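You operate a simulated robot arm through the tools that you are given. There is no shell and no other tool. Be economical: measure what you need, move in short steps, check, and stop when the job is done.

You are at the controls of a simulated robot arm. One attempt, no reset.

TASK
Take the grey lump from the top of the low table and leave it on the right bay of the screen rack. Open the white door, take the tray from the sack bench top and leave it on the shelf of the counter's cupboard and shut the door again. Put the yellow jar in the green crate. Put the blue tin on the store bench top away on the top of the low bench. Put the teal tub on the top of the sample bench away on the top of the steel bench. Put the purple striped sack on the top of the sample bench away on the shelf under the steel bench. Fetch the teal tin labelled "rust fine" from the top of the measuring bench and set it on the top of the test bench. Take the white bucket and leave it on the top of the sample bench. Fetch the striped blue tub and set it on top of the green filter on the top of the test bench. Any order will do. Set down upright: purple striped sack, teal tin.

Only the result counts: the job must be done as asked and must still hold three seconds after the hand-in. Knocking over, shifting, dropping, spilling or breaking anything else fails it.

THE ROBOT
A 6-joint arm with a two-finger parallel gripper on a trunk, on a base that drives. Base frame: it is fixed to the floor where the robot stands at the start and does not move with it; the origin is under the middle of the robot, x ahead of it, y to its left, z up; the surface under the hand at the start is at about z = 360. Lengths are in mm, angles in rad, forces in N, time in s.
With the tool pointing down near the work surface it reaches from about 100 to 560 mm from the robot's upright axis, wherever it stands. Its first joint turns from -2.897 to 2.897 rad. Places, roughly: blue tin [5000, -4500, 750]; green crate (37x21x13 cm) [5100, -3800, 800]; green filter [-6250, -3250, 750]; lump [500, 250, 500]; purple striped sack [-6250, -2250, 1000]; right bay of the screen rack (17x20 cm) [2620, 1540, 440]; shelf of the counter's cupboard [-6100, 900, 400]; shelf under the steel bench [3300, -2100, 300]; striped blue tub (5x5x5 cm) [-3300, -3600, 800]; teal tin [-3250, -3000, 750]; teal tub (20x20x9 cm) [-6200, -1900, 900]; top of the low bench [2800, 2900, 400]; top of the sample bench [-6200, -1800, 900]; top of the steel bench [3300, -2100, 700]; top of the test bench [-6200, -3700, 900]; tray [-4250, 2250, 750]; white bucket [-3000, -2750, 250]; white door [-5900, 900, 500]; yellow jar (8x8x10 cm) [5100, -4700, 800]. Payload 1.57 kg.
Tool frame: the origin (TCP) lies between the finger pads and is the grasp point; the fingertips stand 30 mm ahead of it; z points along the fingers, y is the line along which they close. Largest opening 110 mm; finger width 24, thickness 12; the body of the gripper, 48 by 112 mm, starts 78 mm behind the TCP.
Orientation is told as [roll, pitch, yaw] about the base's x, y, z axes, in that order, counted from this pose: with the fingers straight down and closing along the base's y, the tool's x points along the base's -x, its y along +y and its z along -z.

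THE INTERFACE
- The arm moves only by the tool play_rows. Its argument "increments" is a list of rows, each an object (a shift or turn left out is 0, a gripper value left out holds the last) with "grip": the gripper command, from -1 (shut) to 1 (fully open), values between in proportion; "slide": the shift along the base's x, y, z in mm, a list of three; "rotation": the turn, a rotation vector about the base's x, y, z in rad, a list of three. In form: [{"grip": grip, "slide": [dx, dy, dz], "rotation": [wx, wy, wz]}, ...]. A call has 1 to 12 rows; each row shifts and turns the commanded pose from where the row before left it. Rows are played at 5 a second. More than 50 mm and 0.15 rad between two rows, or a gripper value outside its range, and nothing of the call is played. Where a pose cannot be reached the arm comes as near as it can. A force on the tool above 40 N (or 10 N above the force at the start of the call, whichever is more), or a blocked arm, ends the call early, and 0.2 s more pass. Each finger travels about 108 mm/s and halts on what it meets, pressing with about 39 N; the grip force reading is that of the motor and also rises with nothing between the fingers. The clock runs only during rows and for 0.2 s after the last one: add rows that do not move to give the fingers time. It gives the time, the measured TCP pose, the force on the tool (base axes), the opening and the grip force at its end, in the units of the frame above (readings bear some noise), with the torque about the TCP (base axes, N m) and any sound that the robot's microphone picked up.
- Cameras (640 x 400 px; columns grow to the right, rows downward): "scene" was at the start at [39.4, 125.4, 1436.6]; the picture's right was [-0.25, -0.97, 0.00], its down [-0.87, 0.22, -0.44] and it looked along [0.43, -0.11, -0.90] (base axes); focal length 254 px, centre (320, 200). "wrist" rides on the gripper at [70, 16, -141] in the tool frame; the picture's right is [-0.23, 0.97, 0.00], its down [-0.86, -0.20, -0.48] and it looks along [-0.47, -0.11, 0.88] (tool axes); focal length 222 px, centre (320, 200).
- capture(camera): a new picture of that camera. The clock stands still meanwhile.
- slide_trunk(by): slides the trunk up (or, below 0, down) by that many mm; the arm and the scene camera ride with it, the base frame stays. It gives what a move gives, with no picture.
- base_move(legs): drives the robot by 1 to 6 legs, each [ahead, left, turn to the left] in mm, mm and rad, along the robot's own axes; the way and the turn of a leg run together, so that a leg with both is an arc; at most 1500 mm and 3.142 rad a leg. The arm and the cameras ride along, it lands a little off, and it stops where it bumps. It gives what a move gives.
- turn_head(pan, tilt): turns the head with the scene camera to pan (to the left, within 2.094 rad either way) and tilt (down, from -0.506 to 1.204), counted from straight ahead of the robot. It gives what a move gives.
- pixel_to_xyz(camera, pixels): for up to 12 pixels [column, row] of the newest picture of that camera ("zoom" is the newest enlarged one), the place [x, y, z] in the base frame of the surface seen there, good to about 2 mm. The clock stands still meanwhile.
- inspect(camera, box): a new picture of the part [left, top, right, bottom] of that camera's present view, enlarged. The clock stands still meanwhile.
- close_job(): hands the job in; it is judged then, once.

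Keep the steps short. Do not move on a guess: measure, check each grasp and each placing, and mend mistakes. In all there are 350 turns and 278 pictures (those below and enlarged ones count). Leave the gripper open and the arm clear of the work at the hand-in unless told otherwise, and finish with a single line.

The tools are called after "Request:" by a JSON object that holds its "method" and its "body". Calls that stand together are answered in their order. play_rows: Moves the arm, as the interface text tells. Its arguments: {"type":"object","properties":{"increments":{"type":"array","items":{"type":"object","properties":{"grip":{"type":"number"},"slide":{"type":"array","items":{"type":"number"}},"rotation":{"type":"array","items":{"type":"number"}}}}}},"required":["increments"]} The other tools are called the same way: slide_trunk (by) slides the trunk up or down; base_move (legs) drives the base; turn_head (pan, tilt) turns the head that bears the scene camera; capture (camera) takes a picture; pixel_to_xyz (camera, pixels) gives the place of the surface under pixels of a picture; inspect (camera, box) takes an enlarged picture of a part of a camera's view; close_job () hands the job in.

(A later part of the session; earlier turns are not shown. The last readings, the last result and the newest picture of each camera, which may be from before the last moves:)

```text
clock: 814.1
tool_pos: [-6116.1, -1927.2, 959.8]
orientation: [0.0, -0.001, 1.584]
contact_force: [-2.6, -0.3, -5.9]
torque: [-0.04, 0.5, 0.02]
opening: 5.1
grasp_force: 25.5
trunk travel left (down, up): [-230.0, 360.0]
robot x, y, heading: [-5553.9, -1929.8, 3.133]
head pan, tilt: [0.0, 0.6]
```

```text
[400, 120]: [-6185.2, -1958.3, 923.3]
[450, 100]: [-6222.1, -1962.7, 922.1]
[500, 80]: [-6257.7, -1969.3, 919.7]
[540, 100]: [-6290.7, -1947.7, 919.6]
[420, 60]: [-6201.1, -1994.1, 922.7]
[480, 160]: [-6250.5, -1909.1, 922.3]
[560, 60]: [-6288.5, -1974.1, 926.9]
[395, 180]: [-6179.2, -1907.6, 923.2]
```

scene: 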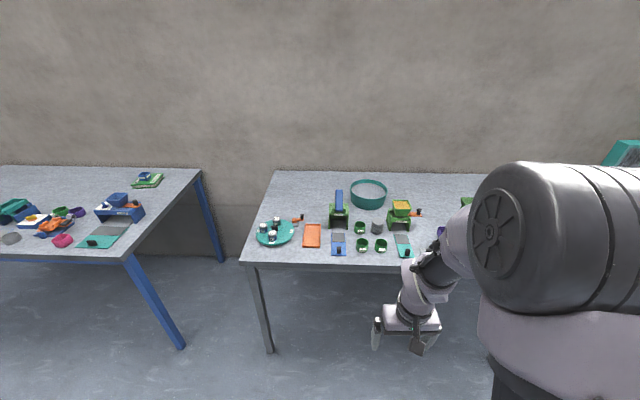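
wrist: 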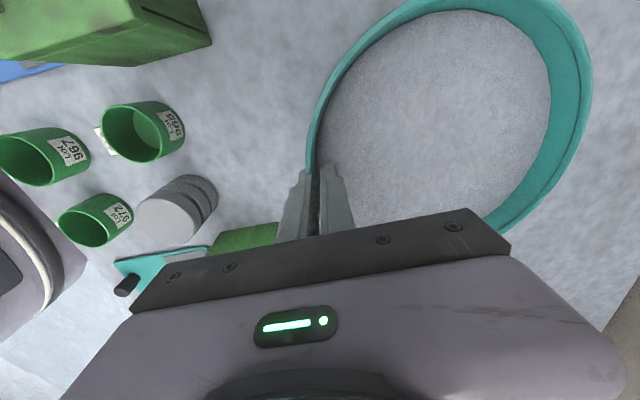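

Request:
{"method": "pixel_to_xyz", "body": {"camera": "wrist", "pixels": [[310, 150], [318, 120], [345, 70], [400, 15], [470, 4], [545, 10], [582, 80], [575, 140], [530, 215], [490, 228]]}}

```text
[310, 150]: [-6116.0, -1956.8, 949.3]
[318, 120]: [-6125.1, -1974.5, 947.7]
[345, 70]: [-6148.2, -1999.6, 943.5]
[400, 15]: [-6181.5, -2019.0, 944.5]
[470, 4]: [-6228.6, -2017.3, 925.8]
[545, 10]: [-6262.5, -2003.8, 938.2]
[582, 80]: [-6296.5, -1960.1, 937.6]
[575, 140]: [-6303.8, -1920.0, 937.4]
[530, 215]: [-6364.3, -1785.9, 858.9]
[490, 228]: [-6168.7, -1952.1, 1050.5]
```

The front rim rose 8.5 mm but the far rim stayed down, so the tub is heavy and the pads are not carrying its moment yet. I'll lift 6 mm more as a test (tilt still tiny) and re-measure.

Request:
{"method": "play_rows", "body": {"increments": [{"slide": [0, 0, 3]}, {"slide": [0, 0, 3]}, {}, {}]}}

Request:
{"method": "capture", "body": {"camera": "wrist"}}

Request:
{"method": "pixel_to_xyz", "body": {"camera": "wrist", "pixels": [[310, 150], [318, 120], [345, 70], [545, 10], [582, 80], [575, 140], [400, 120], [540, 100]]}}

```text
clock: 815.1
tool_pos: [-6116.3, -1928.5, 966.8]
orientation: [0.001, 0.001, 1.584]
contact_force: [-3.5, 0.6, -6.4]
torque: [0.0, 0.52, 0.0]
opening: 4.3
grasp_force: 25.6
trunk travel left (down, up): [-230.0, 360.0]
robot x, y, heading: [-5556.2, -1934.8, 3.131]
head pan, tilt: [0.0, 0.6]
```

```text
106 pictures are left
```

wrist: 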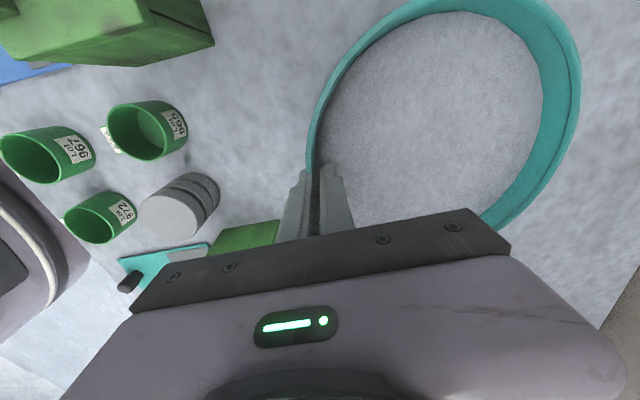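

```text
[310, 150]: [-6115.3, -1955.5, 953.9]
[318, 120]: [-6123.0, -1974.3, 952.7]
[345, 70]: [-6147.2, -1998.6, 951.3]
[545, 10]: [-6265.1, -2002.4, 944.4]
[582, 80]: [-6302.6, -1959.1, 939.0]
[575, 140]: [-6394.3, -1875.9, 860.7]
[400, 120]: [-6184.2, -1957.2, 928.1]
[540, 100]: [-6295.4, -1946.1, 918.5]
```

It just pivots about the far edge; the tub weighs roughly 1.3 kg. A deeper grip would carry that moment. I'll set it down, open, and test gently whether the inner finger can go deeper.

Request:
{"method": "play_rows", "body": {"increments": [{"slide": [0, 0, -5]}, {"slide": [0, 0, -5]}, {"slide": [0, 0, -4]}, {}, {"grip": -0.4}, {}, {}]}}

Request:
{"method": "play_rows", "body": {"increments": [{"slide": [0, 0, -3]}, {"slide": [0, 0, -3]}, {"slide": [0, 0, -3]}, {"slide": [0, 0, -3]}, {}]}}

```text
clock: 816.8
tool_pos: [-6115.0, -1927.0, 950.2]
orientation: [0.001, 0.0, 1.584]
contact_force: [-0.2, 1.6, 0.6]
torque: [-0.04, 0.0, 0.0]
opening: 33.0
grasp_force: 0.0
trunk travel left (down, up): [-230.0, 360.0]
robot x, y, heading: [-5560.1, -1929.3, 3.133]
head pan, tilt: [0.0, 0.6]
```

```text
clock: 818.0
tool_pos: [-6116.5, -1927.3, 940.1]
orientation: [0.002, 0.0, 1.582]
contact_force: [0.4, 0.3, 0.0]
torque: [0.01, -0.03, -0.01]
opening: 33.2
grasp_force: 0.0
trunk travel left (down, up): [-230.0, 360.0]
robot x, y, heading: [-5558.5, -1930.9, 3.136]
head pan, tilt: [0.0, 0.6]
```

No resistance below the powder surface, so the powder yields. I'll go deeper in small steps, watching force.

Request:
{"method": "play_rows", "body": {"increments": [{"slide": [0, 0, -5]}, {"slide": [0, 0, -5]}, {"slide": [0, 0, -5]}, {"slide": [0, 0, -5]}, {"slide": [0, 0, -5]}, {}]}}

Request:
{"method": "capture", "body": {"camera": "wrist"}}

```text
clock: 819.4
tool_pos: [-6114.6, -1927.4, 915.4]
orientation: [0.002, -0.001, 1.585]
contact_force: [1.3, 0.8, 0.3]
torque: [-0.01, -0.03, 0.0]
opening: 33.1
grasp_force: 0.0
trunk travel left (down, up): [-230.0, 360.0]
robot x, y, heading: [-5560.3, -1933.2, 3.136]
head pan, tilt: [0.0, 0.6]
```

```text
105 pictures are left
```

wrist: 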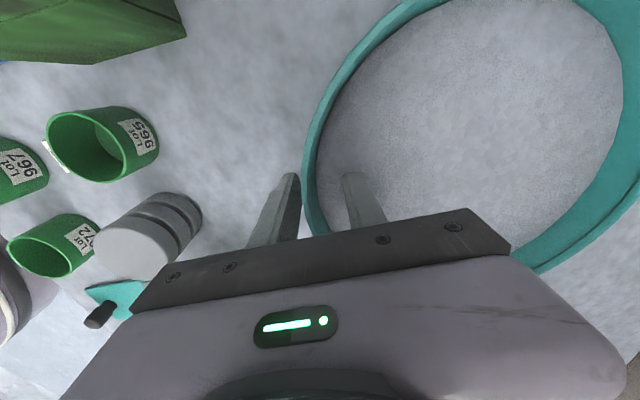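

Request:
{"method": "play_rows", "body": {"increments": [{"slide": [0, 0, -5]}, {"slide": [0, 0, -4]}, {}]}}

Request:
{"method": "play_rows", "body": {"increments": [{"grip": -1}, {}, {}, {}]}}

Request:
{"method": "play_rows", "body": {"increments": [{"slide": [0, 0, 2]}, {"slide": [0, 0, 3]}, {"slide": [0, 0, 3]}, {}]}}

Request:
{"method": "capture", "body": {"camera": "wrist"}}

Request:
{"method": "pixel_to_xyz", "body": {"camera": "wrist", "pixels": [[305, 170], [315, 130], [340, 80], [610, 60], [600, 190], [420, 120], [560, 80], [540, 250]]}}

```text
clock: 820.1
tool_pos: [-6116.5, -1927.1, 906.1]
orientation: [0.001, 0.001, 1.585]
contact_force: [0.0, 0.6, -0.2]
torque: [0.01, 0.02, -0.02]
opening: 33.3
grasp_force: 0.0
trunk travel left (down, up): [-230.0, 360.0]
robot x, y, heading: [-5560.4, -1931.6, 3.135]
head pan, tilt: [0.0, 0.6]
```

```text
clock: 821.1
tool_pos: [-6117.0, -1927.6, 906.6]
orientation: [0.004, -0.001, 1.585]
contact_force: [-6.3, 0.3, 2.9]
torque: [0.0, 1.83, -0.15]
opening: 11.3
grasp_force: 28.8
trunk travel left (down, up): [-230.0, 360.0]
robot x, y, heading: [-5559.0, -1933.0, 3.133]
head pan, tilt: [0.0, 0.6]
```

```text
clock: 822.1
tool_pos: [-6116.3, -1927.0, 914.4]
orientation: [0.003, 0.0, 1.585]
contact_force: [-5.7, -1.3, 2.0]
torque: [-0.07, 1.74, 0.12]
opening: 8.5
grasp_force: 27.4
trunk travel left (down, up): [-230.0, 360.0]
robot x, y, heading: [-5559.7, -1933.2, 3.129]
head pan, tilt: [0.0, 0.6]
```

```text
104 pictures are left
```

wrist: 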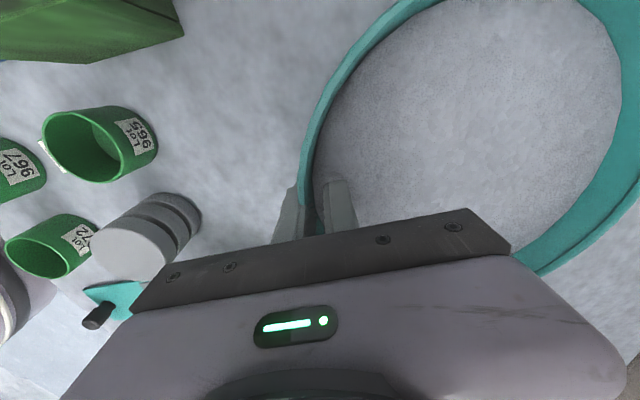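

```text
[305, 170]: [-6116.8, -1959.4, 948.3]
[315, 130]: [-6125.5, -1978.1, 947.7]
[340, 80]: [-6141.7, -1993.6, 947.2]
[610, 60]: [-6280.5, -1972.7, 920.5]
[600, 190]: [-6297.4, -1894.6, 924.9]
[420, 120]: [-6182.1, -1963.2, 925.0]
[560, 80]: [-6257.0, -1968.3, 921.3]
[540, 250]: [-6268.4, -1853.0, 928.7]
```

The wall is tapered (about 0.09 rad), so vertical pads twist the tub. I'll set it down, open, tilt the fingers 0.09 rad to lie parallel to the wall, and regrip.

Request:
{"method": "play_rows", "body": {"increments": [{"slide": [0, 0, -4]}, {"slide": [0, 0, -4]}, {}, {"grip": -0.4}, {}, {}, {"rotation": [0, 0.09, 0], "slide": [-3, 0, 0]}, {}]}}

Request:
{"method": "play_rows", "body": {"increments": [{"grip": -1}, {}, {}, {}]}}

```text
clock: 824.0
tool_pos: [-6119.6, -1927.7, 905.9]
orientation: [0.093, -0.002, 1.583]
contact_force: [-0.3, 0.0, 0.7]
torque: [-0.04, -0.01, -0.06]
opening: 33.0
grasp_force: 0.0
trunk travel left (down, up): [-230.0, 360.0]
robot x, y, heading: [-5560.1, -1933.7, 3.135]
head pan, tilt: [0.0, 0.6]
```

```text
clock: 825.0
tool_pos: [-6118.6, -1928.9, 906.4]
orientation: [0.093, -0.002, 1.584]
contact_force: [1.6, -0.1, 3.0]
torque: [-0.01, 1.69, 0.03]
opening: 5.7
grasp_force: 25.1
trunk travel left (down, up): [-230.0, 360.0]
robot x, y, heading: [-5559.7, -1929.7, 3.138]
head pan, tilt: [0.0, 0.6]
```

The couple shows the wall slopes still more (about 0.14 rad). I'll open and add 0.05 rad of tilt.

Request:
{"method": "play_rows", "body": {"increments": [{"grip": -0.4}, {}, {}, {"rotation": [0, 0.045, 0], "slide": [0, 0, 0]}, {}, {"grip": -1}, {}, {}, {}]}}

```text
clock: 827.0
tool_pos: [-6118.3, -1927.1, 905.0]
orientation: [0.136, -0.002, 1.582]
contact_force: [1.4, 0.4, 0.6]
torque: [0.03, -1.38, 0.0]
opening: 4.0
grasp_force: 24.8
trunk travel left (down, up): [-230.0, 360.0]
robot x, y, heading: [-5559.3, -1931.7, 3.139]
head pan, tilt: [0.0, 0.6]
```

Now the couple is -1.4 N·m, which is in the direction that supports the tub's far side. I'll lift a few millimetres and check the level.

Request:
{"method": "play_rows", "body": {"increments": [{"slide": [0, 0, 2]}, {"slide": [0, 0, 3]}, {"slide": [0, 0, 3]}, {}]}}

Request:
{"method": "capture", "body": {"camera": "wrist"}}

Request:
{"method": "pixel_to_xyz", "body": {"camera": "wrist", "pixels": [[305, 170], [315, 130], [340, 80], [420, 120], [560, 80], [480, 180], [560, 150], [420, 60]]}}

```text
clock: 828.0
tool_pos: [-6118.3, -1927.2, 912.4]
orientation: [0.136, -0.001, 1.583]
contact_force: [-0.1, -0.1, -14.6]
torque: [-0.06, -1.34, -0.02]
opening: 3.8
grasp_force: 24.5
trunk travel left (down, up): [-230.0, 360.0]
robot x, y, heading: [-5560.7, -1932.7, 3.139]
head pan, tilt: [0.0, 0.6]
```

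```text
103 pictures are left
```

wrist: 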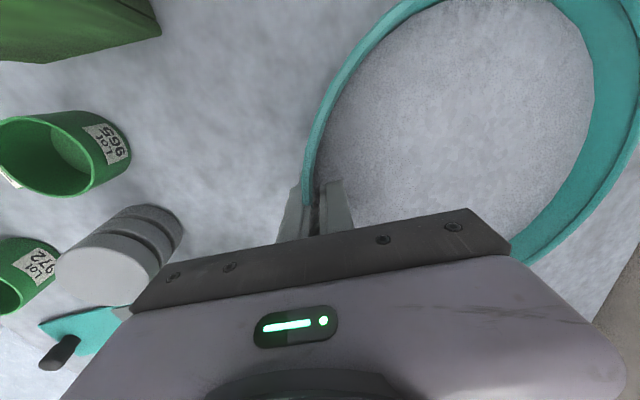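

```text
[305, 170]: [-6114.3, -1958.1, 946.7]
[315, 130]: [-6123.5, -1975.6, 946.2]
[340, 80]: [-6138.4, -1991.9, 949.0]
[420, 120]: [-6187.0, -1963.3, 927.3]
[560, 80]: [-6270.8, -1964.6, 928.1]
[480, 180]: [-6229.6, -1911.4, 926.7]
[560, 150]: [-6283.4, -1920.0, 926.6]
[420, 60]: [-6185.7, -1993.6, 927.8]
```

The tub is lifted level (powder at 927 everywhere), weighing 14.6 N, and the grip carries the moment. I'll lift it slowly above the mills.

Request:
{"method": "play_rows", "body": {"increments": [{"slide": [0, 0, 10]}, {"slide": [0, 0, 14]}, {"slide": [0, 0, 14]}, {"slide": [0, 0, 14]}, {"slide": [0, 0, 14]}, {"slide": [0, 0, 14]}, {"slide": [0, 0, 14]}, {"slide": [0, 0, 14]}, {"slide": [0, 0, 14]}, {"slide": [0, 0, 14]}, {"slide": [0, 0, 10]}, {}]}}

Request:
{"method": "pixel_to_xyz", "body": {"camera": "wrist", "pixels": [[420, 120]]}}

Request:
{"method": "capture", "body": {"camera": "wrist"}}

Request:
{"method": "pixel_to_xyz", "body": {"camera": "wrist", "pixels": [[420, 120], [560, 80], [480, 180], [560, 150]]}}

```text
clock: 830.5
tool_pos: [-6119.7, -1927.3, 1060.8]
orientation: [0.136, -0.001, 1.584]
contact_force: [0.4, 0.0, -14.9]
torque: [-0.04, -1.35, 0.01]
opening: 3.8
grasp_force: 24.2
trunk travel left (down, up): [-230.0, 360.0]
robot x, y, heading: [-5560.6, -1932.2, 3.136]
head pan, tilt: [0.0, 0.6]
```

```text
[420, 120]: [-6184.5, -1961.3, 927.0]
```

```text
102 pictures are left
```

wrist: 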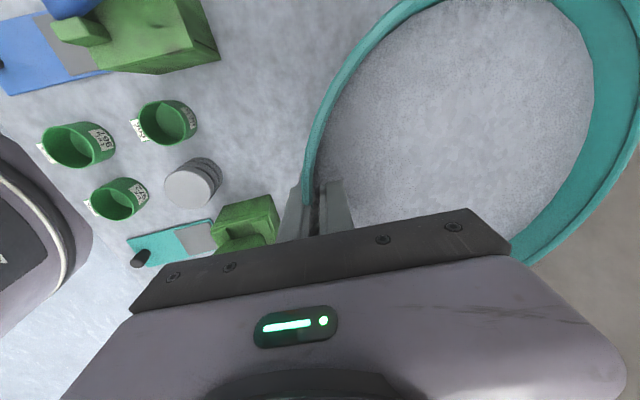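

```text
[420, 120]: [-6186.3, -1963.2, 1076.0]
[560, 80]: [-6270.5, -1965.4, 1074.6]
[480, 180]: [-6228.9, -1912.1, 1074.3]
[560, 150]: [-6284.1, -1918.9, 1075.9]
```

Stable and level. I'll back out slowly in short legs and check again.

Request:
{"method": "base_move", "body": {"legs": [[-150, 0, 0], [-550, 0, 0]]}}

Request:
{"method": "play_rows", "body": {"increments": [{"slide": [15, 0, 0]}, {"slide": [25, 0, 0]}, {"slide": [25, 0, 0]}, {"slide": [25, 0, 0]}, {"slide": [25, 0, 0]}, {"slide": [15, 0, 0]}, {}]}}

Request:
{"method": "capture", "body": {"camera": "wrist"}}

Request:
{"method": "pixel_to_xyz", "body": {"camera": "wrist", "pixels": [[420, 120], [560, 80], [480, 180], [560, 150]]}}

```text
clock: 834.8
tool_pos: [-5398.7, -1928.7, 1060.2]
orientation: [0.137, -0.001, 1.578]
contact_force: [1.0, 0.1, -14.7]
torque: [-0.05, -1.33, -0.01]
opening: 3.8
grasp_force: 24.9
trunk travel left (down, up): [-230.0, 360.0]
robot x, y, heading: [-4842.0, -1939.6, 3.129]
head pan, tilt: [0.0, 0.6]
```

```text
clock: 836.4
tool_pos: [-5266.5, -1927.4, 1062.4]
orientation: [0.137, -0.002, 1.577]
contact_force: [0.1, -0.2, -14.3]
torque: [-0.04, -1.32, -0.03]
opening: 3.9
grasp_force: 24.7
trunk travel left (down, up): [-230.0, 360.0]
robot x, y, heading: [-4839.3, -1935.8, 3.127]
head pan, tilt: [0.0, 0.6]
```

```text
101 pictures are left
```

wrist: 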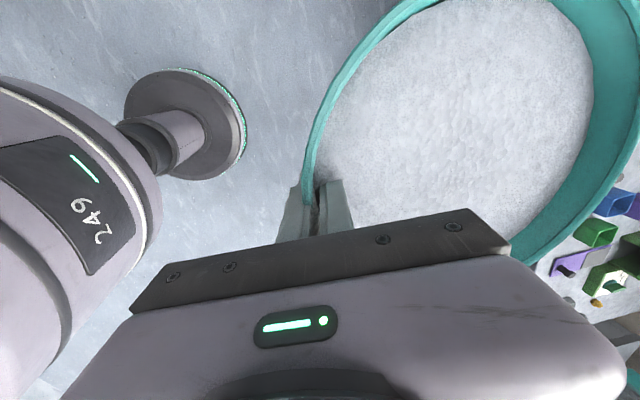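

```text
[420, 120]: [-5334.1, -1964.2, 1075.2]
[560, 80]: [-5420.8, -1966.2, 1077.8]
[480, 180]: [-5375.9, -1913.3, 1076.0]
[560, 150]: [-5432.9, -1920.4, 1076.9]
```

Still level. Driving south to the corridor, then turning east.

Request:
{"method": "base_move", "body": {"legs": [[0, 1150, 0.01], [0, 1100, 0], [0, 0, 1.57], [0, 0, 1.57]]}}

Request:
{"method": "capture", "body": {"camera": "wrist"}}

Request:
{"method": "pixel_to_xyz", "body": {"camera": "wrist", "pixels": [[420, 120], [560, 80], [480, 180], [560, 150]]}}

```text
clock: 855.0
tool_pos: [-4390.8, -4181.7, 1061.9]
orientation: [0.137, -0.002, -1.555]
contact_force: [-0.1, 0.3, -14.2]
torque: [0.01, 1.34, 0.0]
opening: 3.8
grasp_force: 25.3
trunk travel left (down, up): [-230.0, 360.0]
robot x, y, heading: [-4816.4, -4176.3, -0.005]
head pan, tilt: [0.0, 0.6]
```

```text
100 pictures are left
```

wrist: 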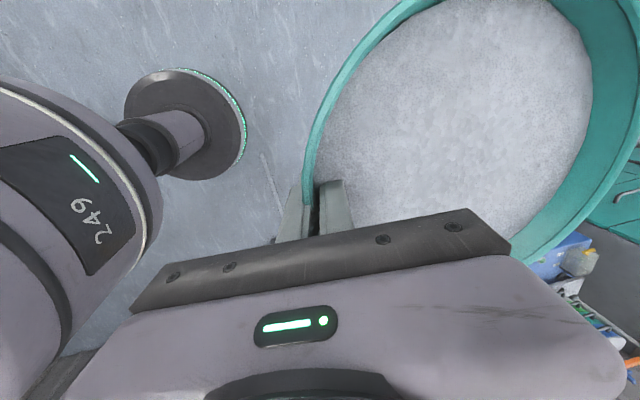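

```text
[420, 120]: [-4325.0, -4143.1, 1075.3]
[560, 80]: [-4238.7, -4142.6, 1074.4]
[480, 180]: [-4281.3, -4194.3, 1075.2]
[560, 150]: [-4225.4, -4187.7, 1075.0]
```

Perfectly level. East along the corridor.

Request:
{"method": "base_move", "body": {"legs": [[1500, 0, 0.005], [1500, 0, 0]]}}

```text
clock: 869.5
tool_pos: [-1377.6, -4248.4, 1061.9]
orientation: [0.134, -0.003, -1.595]
contact_force: [-0.4, -0.9, -14.9]
torque: [0.1, 1.38, -0.01]
opening: 3.9
grasp_force: 24.6
trunk travel left (down, up): [-230.0, 360.0]
robot x, y, heading: [-1806.1, -4227.2, -0.041]
head pan, tilt: [0.0, 0.6]
```

Request:
{"method": "base_move", "body": {"legs": [[0, 50, 0.041], [1500, 0, 0], [1500, 0, 0], [1450, 0, 0]]}}

```text
clock: 891.6
tool_pos: [3126.6, -4199.1, 1063.2]
orientation: [0.135, 0.001, -1.541]
contact_force: [0.2, -0.1, -15.2]
torque: [0.06, 1.35, -0.01]
opening: 3.9
grasp_force: 24.3
trunk travel left (down, up): [-230.0, 360.0]
robot x, y, heading: [2697.4, -4202.4, 0.012]
head pan, tilt: [0.0, 0.6]
```

I'll raise the trunk 150 to pass over the trolley, pull back slightly, and sidestep north.

Request:
{"method": "slide_trunk", "body": {"by": 150}}

Request:
{"method": "base_move", "body": {"legs": [[-40, 0, -0.012], [0, 1170, 0], [0, 1165, 0]]}}

Request:
{"method": "turn_head", "body": {"pan": 0.3, "tilt": 0.9}}

Request:
{"method": "capture", "body": {"camera": "scene"}}

```text
clock: 893.3
tool_pos: [3127.6, -4200.1, 1211.2]
orientation: [0.136, -0.002, -1.54]
contact_force: [-0.3, -0.3, -15.5]
torque: [0.05, 1.35, 0.03]
opening: 3.9
grasp_force: 24.7
trunk travel left (down, up): [-380.0, 210.0]
robot x, y, heading: [2701.6, -4201.4, 0.008]
head pan, tilt: [0.0, 0.6]
```

```text
clock: 905.3
tool_pos: [3120.5, -1879.5, 1213.4]
orientation: [0.136, -0.001, -1.58]
contact_force: [-0.3, 0.3, -15.6]
torque: [0.08, 1.35, 0.03]
opening: 3.9
grasp_force: 24.3
trunk travel left (down, up): [-380.0, 210.0]
robot x, y, heading: [2694.6, -1862.3, -0.027]
head pan, tilt: [0.0, 0.6]
```

```text
clock: 906.1
tool_pos: [3119.2, -1880.7, 1211.2]
orientation: [0.135, -0.001, -1.58]
contact_force: [-0.3, -1.5, -14.8]
torque: [0.06, 1.34, -0.05]
opening: 3.8
grasp_force: 24.7
trunk travel left (down, up): [-380.0, 210.0]
robot x, y, heading: [2689.1, -1866.4, -0.028]
head pan, tilt: [0.3, 0.901]
```

```text
99 pictures are left
```

scene: 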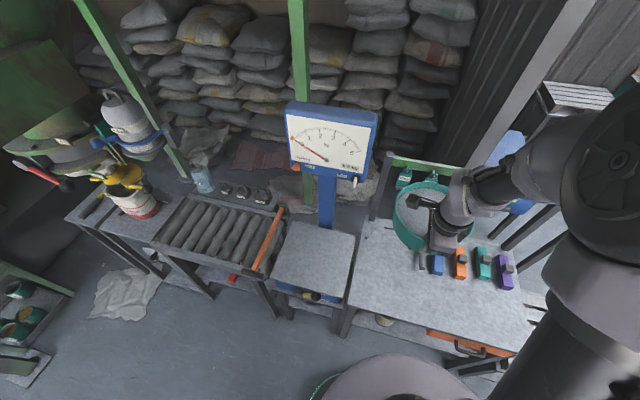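

The tub hangs over the steel bench. I'll adjust to the target centre (3190, -1866), then lower with the trunk.

Request:
{"method": "base_move", "body": {"legs": [[-28, 6, 0.02]]}}

Request:
{"method": "slide_trunk", "body": {"by": -200}}

Request:
{"method": "slide_trunk", "body": {"by": -175}}

Request:
{"method": "capture", "body": {"camera": "wrist"}}

Request:
{"method": "capture", "body": {"camera": "scene"}}

```text
clock: 906.9
tool_pos: [3090.9, -1865.5, 1211.6]
orientation: [0.134, -0.001, -1.558]
contact_force: [-0.4, 0.0, -14.2]
torque: [0.02, 1.29, 0.0]
opening: 4.0
grasp_force: 24.4
trunk travel left (down, up): [-380.0, 210.0]
robot x, y, heading: [2667.0, -1856.1, -0.014]
head pan, tilt: [0.3, 0.901]
```

```text
clock: 909.1
tool_pos: [3090.6, -1865.2, 1011.0]
orientation: [0.133, 0.0, -1.56]
contact_force: [0.4, -0.1, -15.4]
torque: [0.08, 1.34, 0.0]
opening: 3.8
grasp_force: 24.9
trunk travel left (down, up): [-180.0, 410.0]
robot x, y, heading: [2669.2, -1858.2, -0.005]
head pan, tilt: [0.3, 0.901]
```

```text
clock: 911.0
tool_pos: [3090.6, -1864.9, 837.7]
orientation: [0.135, -0.002, -1.561]
contact_force: [-0.2, -0.1, -14.9]
torque: [0.07, 1.38, 0.0]
opening: 3.6
grasp_force: 25.0
trunk travel left (down, up): [-5.0, 585.0]
robot x, y, heading: [2662.6, -1860.5, -0.009]
head pan, tilt: [0.3, 0.901]
```

```text
98 pictures are left
```

wrist: 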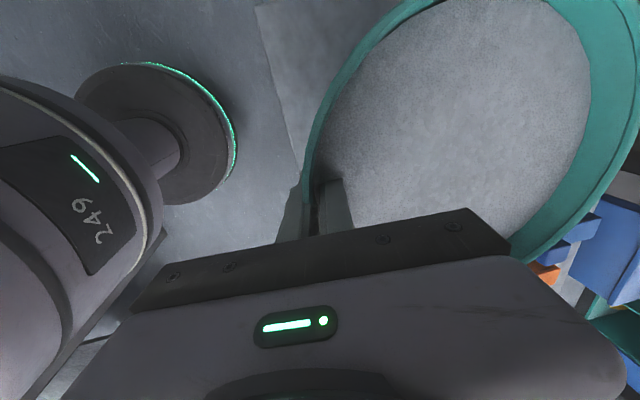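

```text
97 pictures are left
```

scene: 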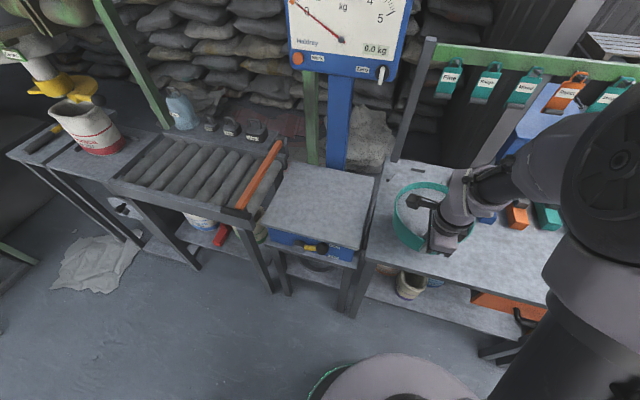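

Request:
{"method": "pixel_to_xyz", "body": {"camera": "wrist", "pixels": [[545, 272], [570, 225], [585, 200], [610, 260], [520, 275], [420, 120], [560, 80], [560, 150]]}}

Request:
{"method": "pixel_to_xyz", "body": {"camera": "scene", "pixels": [[380, 215], [372, 235], [400, 260], [430, 265], [460, 250], [420, 190], [410, 210]]}}

```text
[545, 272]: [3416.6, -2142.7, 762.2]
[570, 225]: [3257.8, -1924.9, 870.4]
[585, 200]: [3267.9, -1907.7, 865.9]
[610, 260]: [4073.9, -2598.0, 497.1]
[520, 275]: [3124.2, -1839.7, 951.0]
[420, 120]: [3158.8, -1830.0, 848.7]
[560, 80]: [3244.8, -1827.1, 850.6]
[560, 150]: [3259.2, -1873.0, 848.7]
```

```text
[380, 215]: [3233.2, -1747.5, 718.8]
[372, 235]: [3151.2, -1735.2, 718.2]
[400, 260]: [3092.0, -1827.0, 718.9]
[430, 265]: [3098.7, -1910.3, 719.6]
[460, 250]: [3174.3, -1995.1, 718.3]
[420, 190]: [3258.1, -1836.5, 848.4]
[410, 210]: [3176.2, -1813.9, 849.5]
```

Clear all round. I'll lower the last 70 mm slowly.

Request:
{"method": "play_rows", "body": {"increments": [{"slide": [5, -10, -12]}, {"slide": [0, 0, -14]}, {"slide": [0, 0, -14]}, {"slide": [0, 0, -12]}, {"slide": [0, 0, -10]}, {"slide": [0, 0, -5]}, {}]}}

Request:
{"method": "play_rows", "body": {"increments": [{"slide": [0, 0, -2]}, {"slide": [0, 0, -2]}, {}]}}

```text
clock: 912.6
tool_pos: [3095.2, -1873.2, 770.1]
orientation: [0.135, -0.003, -1.561]
contact_force: [0.0, 0.0, -15.5]
torque: [0.05, 1.32, -0.02]
opening: 3.8
grasp_force: 24.9
trunk travel left (down, up): [-5.0, 585.0]
robot x, y, heading: [2667.5, -1855.8, -0.01]
head pan, tilt: [0.3, 0.901]
```

```text
clock: 913.4
tool_pos: [3094.8, -1874.1, 765.5]
orientation: [0.137, -0.002, -1.56]
contact_force: [-0.6, 1.3, 10.0]
torque: [-0.77, 1.14, -0.04]
opening: 4.1
grasp_force: 24.7
trunk travel left (down, up): [-5.0, 585.0]
robot x, y, heading: [2664.7, -1859.2, -0.016]
head pan, tilt: [0.3, 0.901]
```

On the bench. I'll open and withdraw along the finger axis.

Request:
{"method": "play_rows", "body": {"increments": [{"grip": -0.4}, {}, {}, {"slide": [-3, 0, 20]}, {"slide": [-4, 0, 30]}, {"slide": [-4, 0, 30]}, {"slide": [0, 0, 40]}, {"slide": [0, 0, 40]}, {}]}}

Request:
{"method": "capture", "body": {"camera": "wrist"}}

Request:
{"method": "pixel_to_xyz", "body": {"camera": "wrist", "pixels": [[380, 130], [480, 80], [450, 160], [500, 120], [330, 110]]}}

```text
clock: 915.4
tool_pos: [3084.2, -1874.2, 925.2]
orientation: [0.134, -0.002, -1.56]
contact_force: [0.2, 0.0, 0.0]
torque: [0.03, 0.01, 0.01]
opening: 33.2
grasp_force: 0.0
trunk travel left (down, up): [-5.0, 585.0]
robot x, y, heading: [2666.6, -1857.6, -0.006]
head pan, tilt: [0.3, 0.901]
```

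```text
96 pictures are left
```

wrist: 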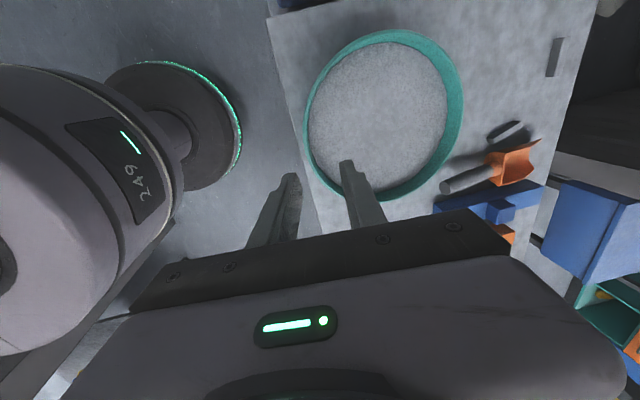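

```text
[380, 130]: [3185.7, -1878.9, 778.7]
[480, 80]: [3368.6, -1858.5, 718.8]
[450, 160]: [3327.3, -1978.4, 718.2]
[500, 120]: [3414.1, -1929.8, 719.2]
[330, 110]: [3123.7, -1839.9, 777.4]
```

The tub sits level on the steel bench, clear of the trowel. The last job is the white bucket. I'll raise the hand and drive back west.

Request:
{"method": "slide_trunk", "body": {"by": 200}}

Request:
{"method": "base_move", "body": {"legs": [[-10, 0, 0.006], [0, -1170, 0], [0, -1165, 0], [0, 0, 3.14]]}}

Request:
{"method": "base_move", "body": {"legs": [[1500, 0, 0], [1500, 0, 0]]}}

```text
clock: 917.6
tool_pos: [3083.4, -1874.5, 1125.6]
orientation: [0.134, -0.002, -1.561]
contact_force: [-0.6, 0.8, -0.4]
torque: [-0.04, 0.04, 0.01]
opening: 33.1
grasp_force: 0.1
trunk travel left (down, up): [-205.0, 385.0]
robot x, y, heading: [2660.8, -1855.7, -0.007]
head pan, tilt: [0.3, 0.901]
```

```text
clock: 937.0
tool_pos: [2287.0, -4236.2, 1124.1]
orientation: [0.137, -0.001, 1.667]
contact_force: [0.4, 0.1, -0.2]
torque: [-0.01, 0.0, -0.01]
opening: 33.0
grasp_force: 0.0
trunk travel left (down, up): [-205.0, 385.0]
robot x, y, heading: [2707.3, -4219.3, -3.063]
head pan, tilt: [0.3, 0.901]
```

```text
clock: 951.5
tool_pos: [-717.8, -4460.1, 1125.1]
orientation: [0.135, -0.003, 1.664]
contact_force: [0.4, -0.9, 0.2]
torque: [0.02, -0.01, -0.01]
opening: 32.9
grasp_force: 0.2
trunk travel left (down, up): [-205.0, 385.0]
robot x, y, heading: [-298.4, -4441.9, -3.066]
head pan, tilt: [0.3, 0.901]
```

I drifted left, so I'll correct the heading and shift right before continuing.

Request:
{"method": "base_move", "body": {"legs": [[0, 0, -0.076], [0, -260, 0], [1450, 0, 0], [1450, 0, 0]]}}

Request:
{"method": "base_move", "body": {"legs": [[1450, 0, 0]]}}

```text
clock: 967.2
tool_pos: [-3556.9, -4173.1, 1124.0]
orientation: [0.136, -0.002, 1.575]
contact_force: [0.3, -0.2, 0.1]
torque: [0.03, 0.04, 0.04]
opening: 33.1
grasp_force: 0.1
trunk travel left (down, up): [-205.0, 385.0]
robot x, y, heading: [-3136.5, -4191.6, 3.13]
head pan, tilt: [0.3, 0.901]
```

```text
clock: 974.4
tool_pos: [-5001.8, -4118.4, 1123.4]
orientation: [0.135, -0.002, 1.547]
contact_force: [0.6, 0.0, 0.6]
torque: [0.0, 0.0, 0.04]
opening: 33.2
grasp_force: 0.0
trunk travel left (down, up): [-205.0, 385.0]
robot x, y, heading: [-4582.4, -4148.5, 3.095]
head pan, tilt: [0.3, 0.901]
```

Request:
{"method": "base_move", "body": {"legs": [[150, 0, 0.045], [0, -1050, 0], [0, -950, 0], [0, 0, 1.572]]}}

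Request:
{"method": "play_rows", "body": {"increments": [{"rotation": [0, 0, 0.14]}, {"rotation": [0, 0, 0.14]}, {"rotation": [0, 0, 0.14]}, {"rotation": [0, 0, 0.14]}, {"rotation": [0, 0, 0.14]}, {"rotation": [0, 0, 0.14]}, {"rotation": [0, 0, 0.14]}, {"rotation": [0, 0, 0.14]}, {"rotation": [0, 0, 0.14]}, {"rotation": [0, 0, 0.14]}, {"rotation": [0, 0, 0.14]}, {}]}}

```text
clock: 989.0
tool_pos: [-4709.2, -2571.5, 1123.7]
orientation: [0.136, -0.001, 3.082]
contact_force: [-0.2, -0.1, -0.1]
torque: [0.0, 0.0, -0.02]
opening: 33.1
grasp_force: 0.1
trunk travel left (down, up): [-205.0, 385.0]
robot x, y, heading: [-4662.0, -2152.6, -1.654]
head pan, tilt: [0.3, 0.901]
```

```text
clock: 991.6
tool_pos: [-4709.1, -2571.8, 1124.4]
orientation: [0.137, -0.001, -1.658]
contact_force: [-0.1, -0.9, 0.4]
torque: [-0.02, -0.01, 0.01]
opening: 33.0
grasp_force: 0.1
trunk travel left (down, up): [-205.0, 385.0]
robot x, y, heading: [-4665.8, -2153.9, -1.646]
head pan, tilt: [0.3, 0.901]
```

Request:
{"method": "play_rows", "body": {"increments": [{"rotation": [0.012, 0.136, 0], "grip": 1}, {}, {}]}}

Request:
{"method": "base_move", "body": {"legs": [[0, 0, 0.08], [0, 1240, 0]]}}

Request:
{"method": "turn_head", "body": {"pan": 0.6, "tilt": 0.7}}

Request:
{"method": "capture", "body": {"camera": "scene"}}

```text
clock: 992.4
tool_pos: [-4709.9, -2571.4, 1124.2]
orientation: [-0.002, -0.001, -1.662]
contact_force: [-0.1, 0.8, -0.2]
torque: [-0.02, -0.03, 0.03]
opening: 110.0
grasp_force: 0.1
trunk travel left (down, up): [-205.0, 385.0]
robot x, y, heading: [-4664.6, -2152.1, -1.65]
head pan, tilt: [0.3, 0.901]
```

```text
clock: 999.0
tool_pos: [-3486.5, -2592.3, 1123.6]
orientation: [-0.003, -0.002, -1.617]
contact_force: [0.1, 0.3, 0.1]
torque: [-0.01, 0.02, -0.03]
opening: 109.9
grasp_force: 0.1
trunk travel left (down, up): [-205.0, 385.0]
robot x, y, heading: [-3457.1, -2174.4, -1.602]
head pan, tilt: [0.3, 0.901]
```

```text
clock: 999.8
tool_pos: [-3488.0, -2592.8, 1124.4]
orientation: [-0.002, -0.002, -1.614]
contact_force: [0.6, -0.3, 1.3]
torque: [0.02, 0.01, -0.01]
opening: 109.9
grasp_force: 0.1
trunk travel left (down, up): [-205.0, 385.0]
robot x, y, heading: [-3459.0, -2174.4, -1.608]
head pan, tilt: [0.6, 0.7]
```

```text
95 pictures are left
```

scene: 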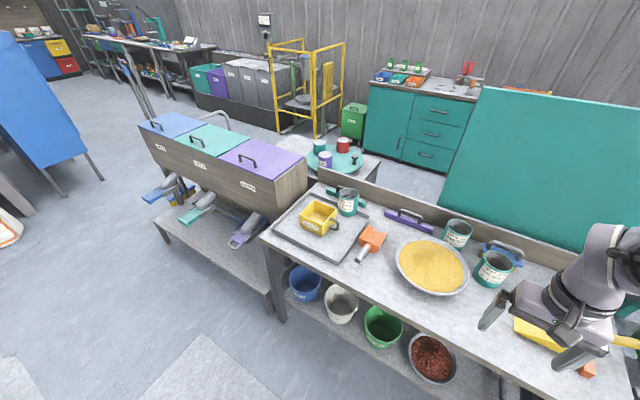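

Request:
{"method": "inspect", "body": {"camera": "scene", "box": [270, 250, 430, 380]}}

Request:
{"method": "pixel_to_xyz", "body": {"camera": "scene", "pixels": [[342, 292], [326, 300], [358, 300], [342, 316], [338, 325], [340, 305], [365, 325], [320, 280], [280, 320], [300, 300], [325, 265], [400, 300]]}}

```text
3.08 times, centred on (350, 315) of scene
```

zoom: 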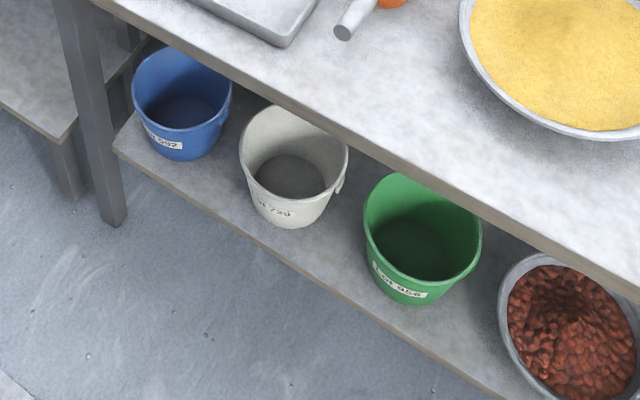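

```text
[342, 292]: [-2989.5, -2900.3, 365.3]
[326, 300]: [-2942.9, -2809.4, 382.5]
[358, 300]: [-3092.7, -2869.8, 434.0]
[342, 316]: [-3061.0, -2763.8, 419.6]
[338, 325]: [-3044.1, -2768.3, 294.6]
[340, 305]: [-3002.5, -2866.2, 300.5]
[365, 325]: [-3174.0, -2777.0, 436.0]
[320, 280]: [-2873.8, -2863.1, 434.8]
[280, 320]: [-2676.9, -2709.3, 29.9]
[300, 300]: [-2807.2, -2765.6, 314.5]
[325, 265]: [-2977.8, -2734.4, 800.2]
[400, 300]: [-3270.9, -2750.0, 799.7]
```

The white bucket's rim is at z≈435 with its front rim about 50 mm inside the bench edge, so the bench top blocks a vertical grip. I plan to draw the bucket forward a little first. Measuring the shelf edge and bucket outline.

Request:
{"method": "pixel_to_xyz", "body": {"camera": "zoom", "pixels": [[230, 235], [230, 245], [280, 268], [280, 226], [296, 108], [242, 150], [346, 150], [310, 200], [262, 190], [290, 175], [370, 200], [228, 90]]}}

```text
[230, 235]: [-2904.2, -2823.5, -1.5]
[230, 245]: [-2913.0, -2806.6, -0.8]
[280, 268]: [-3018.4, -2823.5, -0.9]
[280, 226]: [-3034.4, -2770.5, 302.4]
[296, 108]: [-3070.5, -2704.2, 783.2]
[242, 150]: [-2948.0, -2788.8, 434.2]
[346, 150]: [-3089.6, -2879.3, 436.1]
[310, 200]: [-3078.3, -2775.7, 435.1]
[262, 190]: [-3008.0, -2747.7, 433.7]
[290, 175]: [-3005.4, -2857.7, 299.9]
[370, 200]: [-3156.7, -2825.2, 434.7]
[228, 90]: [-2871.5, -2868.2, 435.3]
```

The bucket rim is centred about (-3015, -2830), radius ~82, front 45 mm inside the bench edge. To avoid the floor mat I'll stand at about (-3390, -2330) and reach diagonally. First move the arm to the left, then the base, then the trunk down.

Request:
{"method": "play_rows", "body": {"increments": [{"slide": [40, 20, 0]}, {"slide": [45, 20, 0]}, {"slide": [45, 20, 0]}, {"slide": [45, 20, 0]}, {"slide": [45, 20, 0]}, {"slide": [45, 20, 0]}, {"slide": [45, 20, 0]}, {"slide": [30, 20, 0]}, {}]}}

Request:
{"method": "base_move", "body": {"legs": [[0, 0, 0.035], [150, 68, 0]]}}

Request:
{"method": "slide_trunk", "body": {"by": -200}}

```text
clock: 1001.8
tool_pos: [-3145.0, -2432.0, 1124.1]
orientation: [-0.003, -0.003, -1.617]
contact_force: [0.1, -0.6, 0.2]
torque: [0.02, 0.0, 0.0]
opening: 109.9
grasp_force: 0.1
trunk travel left (down, up): [-205.0, 385.0]
robot x, y, heading: [-3457.8, -2175.4, -1.61]
head pan, tilt: [0.6, 0.7]
```

```text
clock: 1003.7
tool_pos: [-3068.3, -2574.8, 1122.3]
orientation: [-0.003, -0.001, -1.572]
contact_force: [0.1, 0.1, -0.2]
torque: [0.04, 0.02, -0.01]
opening: 110.1
grasp_force: 0.0
trunk travel left (down, up): [-205.0, 385.0]
robot x, y, heading: [-3388.9, -2328.4, -1.557]
head pan, tilt: [0.6, 0.7]
```

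```text
clock: 1005.8
tool_pos: [-3068.3, -2573.9, 924.9]
orientation: [0.001, -0.002, -1.573]
contact_force: [-0.1, 0.3, 0.6]
torque: [-0.03, -0.01, -0.03]
opening: 110.0
grasp_force: 0.1
trunk travel left (down, up): [-5.0, 585.0]
robot x, y, heading: [-3396.2, -2329.0, -1.559]
head pan, tilt: [0.6, 0.7]
```

Lowering in front of the bench edge, fingers closed.

Request:
{"method": "play_rows", "body": {"increments": [{"grip": -1, "slide": [0, 0, -45]}, {"slide": [0, 0, -45]}, {"slide": [0, 0, -45]}, {"slide": [0, 0, -45]}, {"slide": [0, 0, -45]}, {"slide": [0, 0, -45]}, {"slide": [0, 0, -45]}, {"slide": [0, 0, -45]}, {}]}}

Request:
{"method": "play_rows", "body": {"increments": [{"rotation": [-0.14, 0, 0], "slide": [10, 0, 0]}, {"rotation": [-0.14, 0, 0], "slide": [10, 0, 0]}, {"rotation": [-0.14, 0, 0], "slide": [10, 0, 0]}, {"rotation": [-0.14, 0, 0], "slide": [10, 0, 0]}, {"rotation": [-0.14, 0, 0], "slide": [10, 0, 0]}, {}]}}

Request:
{"method": "capture", "body": {"camera": "wrist"}}

Request:
{"method": "capture", "body": {"camera": "scene"}}

```text
clock: 1007.8
tool_pos: [-3068.5, -2574.4, 564.5]
orientation: [0.0, 0.0, -1.573]
contact_force: [-0.1, 0.6, 0.6]
torque: [0.01, -0.02, 0.02]
opening: 0.1
grasp_force: 21.3
trunk travel left (down, up): [-5.0, 585.0]
robot x, y, heading: [-3395.0, -2334.1, -1.561]
head pan, tilt: [0.6, 0.7]
```

```text
clock: 1009.2
tool_pos: [-3049.4, -2570.9, 562.2]
orientation: [-0.058, -0.452, -1.572]
contact_force: [-0.3, 0.5, -0.9]
torque: [0.0, 0.02, 0.0]
opening: 0.2
grasp_force: 21.5
out of reach, approached as far as the arm can: row 1, 2, 3
trunk travel left (down, up): [-5.0, 585.0]
robot x, y, heading: [-3390.8, -2329.3, -1.559]
head pan, tilt: [0.6, 0.7]
```

```text
93 pictures are left
```

wrist: 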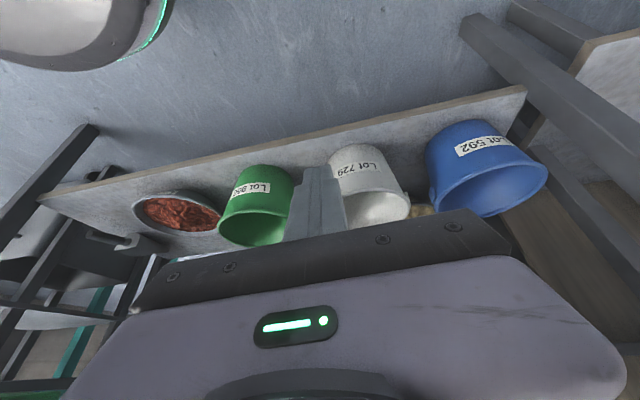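

```text
92 pictures are left
```

scene: 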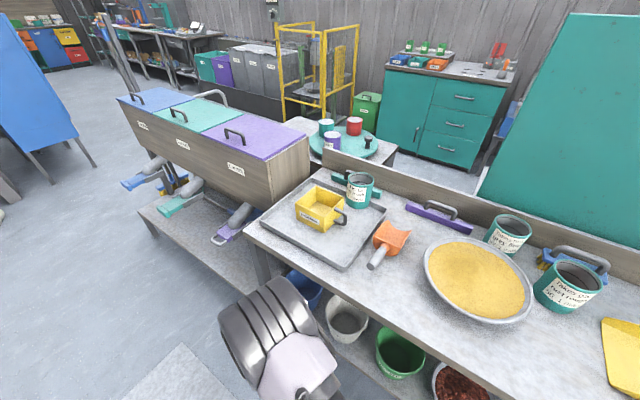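

I see the white bucket (Lot 729) on the shelf. Measuring it from here.

Request:
{"method": "pixel_to_xyz", "body": {"camera": "wrist", "pixels": [[335, 195], [405, 200], [410, 215], [370, 190], [350, 150], [355, 200], [370, 215], [360, 145], [300, 140], [340, 135], [285, 225], [430, 200]]}}

Request:
{"method": "inspect", "body": {"camera": "wrist", "box": [280, 120, 440, 240]}}

```text
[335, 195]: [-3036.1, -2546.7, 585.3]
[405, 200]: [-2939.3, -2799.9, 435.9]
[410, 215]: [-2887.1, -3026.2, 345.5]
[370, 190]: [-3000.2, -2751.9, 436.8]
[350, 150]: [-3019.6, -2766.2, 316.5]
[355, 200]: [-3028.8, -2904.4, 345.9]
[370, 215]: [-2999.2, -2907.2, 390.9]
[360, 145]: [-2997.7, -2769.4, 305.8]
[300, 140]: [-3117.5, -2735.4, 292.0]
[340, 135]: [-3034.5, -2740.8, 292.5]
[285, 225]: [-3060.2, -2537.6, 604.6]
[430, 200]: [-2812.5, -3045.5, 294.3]
```

```text
3.33 times, centred on (360, 180) of wrist
```

zoom: 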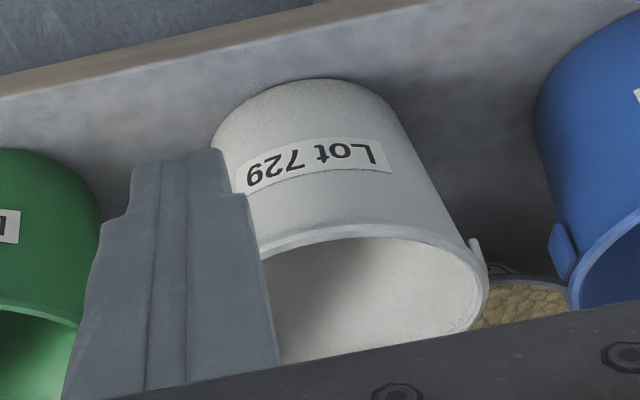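

The bucket looks empty: rim z 436, front rim y≈-2752, base on the shelf at 292. I'll hook the closed, tilted fingers inside its front wall and draw it about 75 mm toward me. First over the rim.

Request:
{"method": "play_rows", "body": {"increments": [{"slide": [8, -38, -12]}, {"slide": [8, -39, -12]}, {"slide": [8, -39, -12]}, {"slide": [7, -40, -12]}, {"slide": [6, -40, -12]}, {}]}}

Request:
{"method": "capture", "body": {"camera": "wrist"}}

Request:
{"method": "capture", "body": {"camera": "scene"}}

```text
clock: 1010.6
tool_pos: [-3010.5, -2768.9, 499.7]
orientation: [-0.059, -0.449, -1.572]
contact_force: [-0.1, 0.0, 0.4]
torque: [0.0, 0.04, 0.03]
opening: 0.0
grasp_force: 21.5
trunk travel left (down, up): [-5.0, 585.0]
robot x, y, heading: [-3395.5, -2329.0, -1.565]
head pan, tilt: [0.6, 0.7]
```

```text
90 pictures are left
```

wrist: 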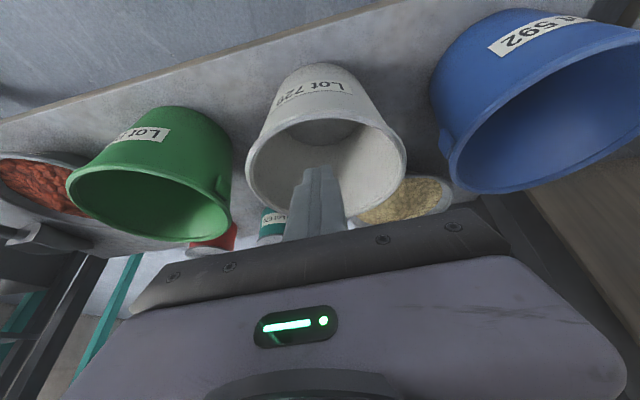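

```text
89 pictures are left
```

scene: 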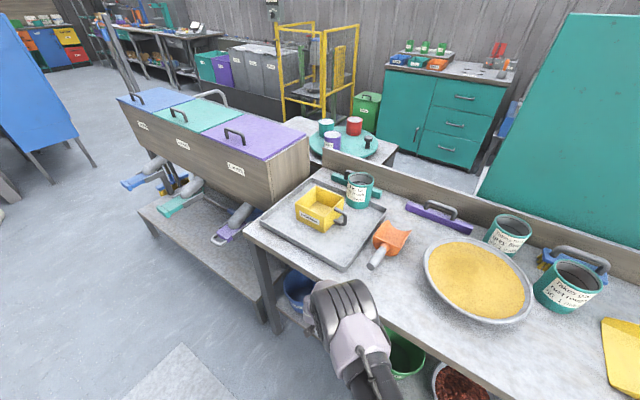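

Request:
{"method": "pixel_to_xyz", "body": {"camera": "wrist", "pixels": [[248, 165], [265, 135], [320, 115], [375, 120], [405, 160], [340, 130], [300, 75], [355, 210], [225, 230], [235, 145], [440, 150]]}}

Request:
{"method": "pixel_to_xyz", "body": {"camera": "scene", "pixels": [[320, 300], [345, 310], [360, 340], [310, 320], [375, 300]]}}

```text
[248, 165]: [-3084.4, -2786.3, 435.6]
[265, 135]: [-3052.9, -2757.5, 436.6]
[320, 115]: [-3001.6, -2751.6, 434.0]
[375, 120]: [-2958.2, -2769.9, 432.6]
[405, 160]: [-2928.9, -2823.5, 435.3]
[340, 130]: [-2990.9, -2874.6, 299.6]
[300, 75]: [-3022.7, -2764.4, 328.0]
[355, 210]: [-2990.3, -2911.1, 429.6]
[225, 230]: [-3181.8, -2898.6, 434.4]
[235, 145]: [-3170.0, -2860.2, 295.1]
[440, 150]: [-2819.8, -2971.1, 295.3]
```

```text
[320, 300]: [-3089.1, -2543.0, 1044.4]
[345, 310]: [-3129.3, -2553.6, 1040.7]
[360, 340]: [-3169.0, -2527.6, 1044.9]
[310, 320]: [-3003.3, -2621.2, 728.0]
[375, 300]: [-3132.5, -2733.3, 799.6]
```

Rim centre (-3009, -2832), radius 81, empty inside. I'll lower the hook 60 mm into it and draw it toward +y with the base.

Request:
{"method": "play_rows", "body": {"increments": [{"slide": [0, 0, -30]}, {"slide": [0, 0, -30]}, {}]}}

Request:
{"method": "base_move", "body": {"legs": [[-45, 0, 0]]}}

Request:
{"method": "capture", "body": {"camera": "wrist"}}

```text
clock: 1011.4
tool_pos: [-3011.4, -2766.1, 441.6]
orientation: [-0.058, -0.448, -1.572]
contact_force: [1.0, -1.2, 0.2]
torque: [-0.02, -0.01, 0.0]
opening: 0.1
grasp_force: 20.9
trunk travel left (down, up): [-5.0, 585.0]
robot x, y, heading: [-3392.5, -2328.0, -1.561]
head pan, tilt: [0.6, 0.7]
```

```text
clock: 1012.3
tool_pos: [-3012.1, -2722.7, 442.5]
orientation: [-0.059, -0.449, -1.573]
contact_force: [0.3, 0.2, 0.0]
torque: [0.01, -0.01, 0.02]
opening: 0.3
grasp_force: 21.1
trunk travel left (down, up): [-5.0, 585.0]
robot x, y, heading: [-3397.2, -2282.9, -1.563]
head pan, tilt: [0.6, 0.7]
```

```text
88 pictures are left
```

wrist: 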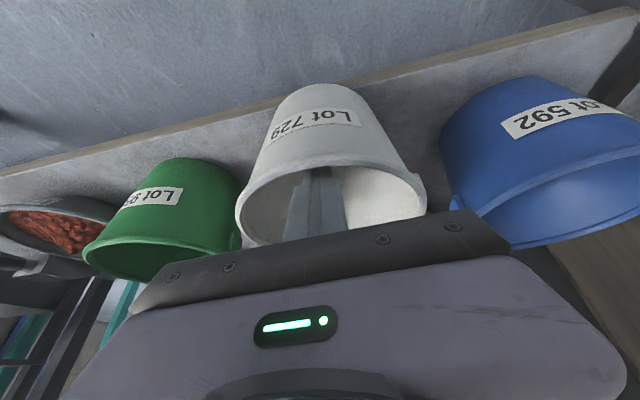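

Request:
{"method": "pixel_to_xyz", "body": {"camera": "wrist", "pixels": [[310, 162], [260, 185], [420, 190], [237, 215], [320, 85], [200, 165], [320, 95], [380, 75], [240, 130]]}}

```text
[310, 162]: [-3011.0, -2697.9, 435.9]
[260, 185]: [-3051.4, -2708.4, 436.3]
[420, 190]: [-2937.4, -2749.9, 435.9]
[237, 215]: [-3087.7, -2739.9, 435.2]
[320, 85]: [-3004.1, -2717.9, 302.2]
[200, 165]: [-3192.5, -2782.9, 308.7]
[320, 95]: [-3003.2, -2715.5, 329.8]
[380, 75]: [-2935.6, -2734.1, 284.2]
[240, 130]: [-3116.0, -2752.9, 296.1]
```

The rim is now at y≈-2698, just outside the bench top edge, and the base is still well on the shelf (edge -2734, bucket centre -2779). I'll draw it 10 mm more, then lift the hook out and back away.

Request:
{"method": "base_move", "body": {"legs": [[-10, 0, 0]]}}

Request:
{"method": "play_rows", "body": {"increments": [{"slide": [0, -8, 10]}, {"slide": [0, 0, 35]}, {"slide": [0, 0, 40]}, {"slide": [0, 20, 20]}, {"slide": [0, 45, 0]}, {"slide": [0, 45, 0]}, {}]}}

Request:
{"method": "capture", "body": {"camera": "wrist"}}

Request:
{"method": "pixel_to_xyz", "body": {"camera": "wrist", "pixels": [[330, 160], [345, 200], [320, 100]]}}

```text
clock: 1013.1
tool_pos: [-3011.7, -2712.8, 442.4]
orientation: [-0.059, -0.449, -1.572]
contact_force: [0.6, -0.6, 0.3]
torque: [0.0, 0.02, -0.01]
opening: 0.0
grasp_force: 21.1
trunk travel left (down, up): [-5.0, 585.0]
robot x, y, heading: [-3392.4, -2273.7, -1.561]
head pan, tilt: [0.6, 0.7]
```

```text
clock: 1014.7
tool_pos: [-3011.2, -2608.1, 544.0]
orientation: [-0.059, -0.45, -1.573]
contact_force: [0.7, -0.6, 0.7]
torque: [-0.01, 0.02, -0.03]
opening: 0.0
grasp_force: 21.1
trunk travel left (down, up): [-5.0, 585.0]
robot x, y, heading: [-3396.4, -2276.9, -1.564]
head pan, tilt: [0.6, 0.7]
```

```text
87 pictures are left
```

wrist: 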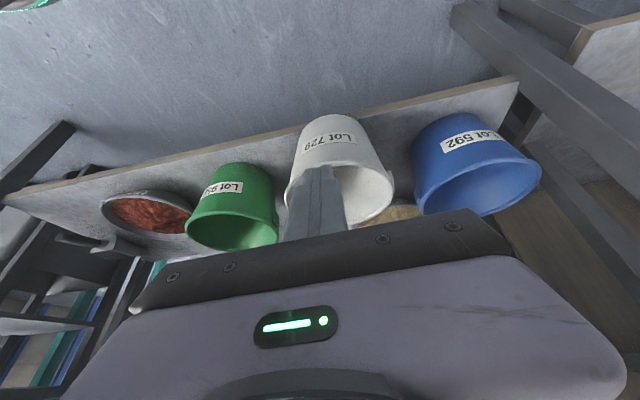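

```text
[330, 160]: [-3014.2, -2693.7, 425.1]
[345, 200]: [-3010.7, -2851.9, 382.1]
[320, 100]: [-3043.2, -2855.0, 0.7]
```

The bucket is drawn forward and stands. Now I'll make the gripper vertical, yaw it to close along y, and tilt 0.13 rad to match the bucket wall.

Request:
{"method": "play_rows", "body": {"increments": [{"rotation": [0.12, -0.015, 0], "slide": [0, 10, 0]}, {"rotation": [0.12, -0.015, 0], "slide": [0, 10, 0]}, {"rotation": [0.11, -0.014, 0], "slide": [0, 5, 0]}, {"rotation": [0.1, -0.014, 0]}, {"rotation": [0, 0, 0.14]}, {"rotation": [0, 0, 0.14]}, {"rotation": [0, 0, 0.14]}, {"rotation": [0, 0, 0.14]}, {"rotation": [0, 0, 0.14]}, {"rotation": [0, 0, 0.14]}, {"rotation": [0, 0, 0.14]}, {}]}}

Request:
{"method": "play_rows", "body": {"increments": [{"rotation": [0, 0, 0.14]}, {"rotation": [0, 0, 0.14]}, {"rotation": [0, 0, 0.14]}, {"rotation": [0, 0, 0.14]}, {"grip": -0.4}, {}, {}]}}

```text
clock: 1017.3
tool_pos: [-3012.7, -2586.2, 547.0]
orientation: [-0.004, 0.002, -0.604]
contact_force: [0.3, 0.3, -0.2]
torque: [0.02, -0.01, -0.02]
opening: 0.0
grasp_force: 21.7
trunk travel left (down, up): [-5.0, 585.0]
robot x, y, heading: [-3394.9, -2274.6, -1.56]
head pan, tilt: [0.6, 0.7]
```

```text
clock: 1018.9
tool_pos: [-3011.7, -2586.3, 546.7]
orientation: [-0.006, 0.0, -0.046]
contact_force: [-0.2, 0.0, -0.4]
torque: [0.02, 0.0, 0.0]
opening: 33.2
grasp_force: 0.0
trunk travel left (down, up): [-5.0, 585.0]
robot x, y, heading: [-3395.1, -2272.5, -1.561]
head pan, tilt: [0.6, 0.7]
```

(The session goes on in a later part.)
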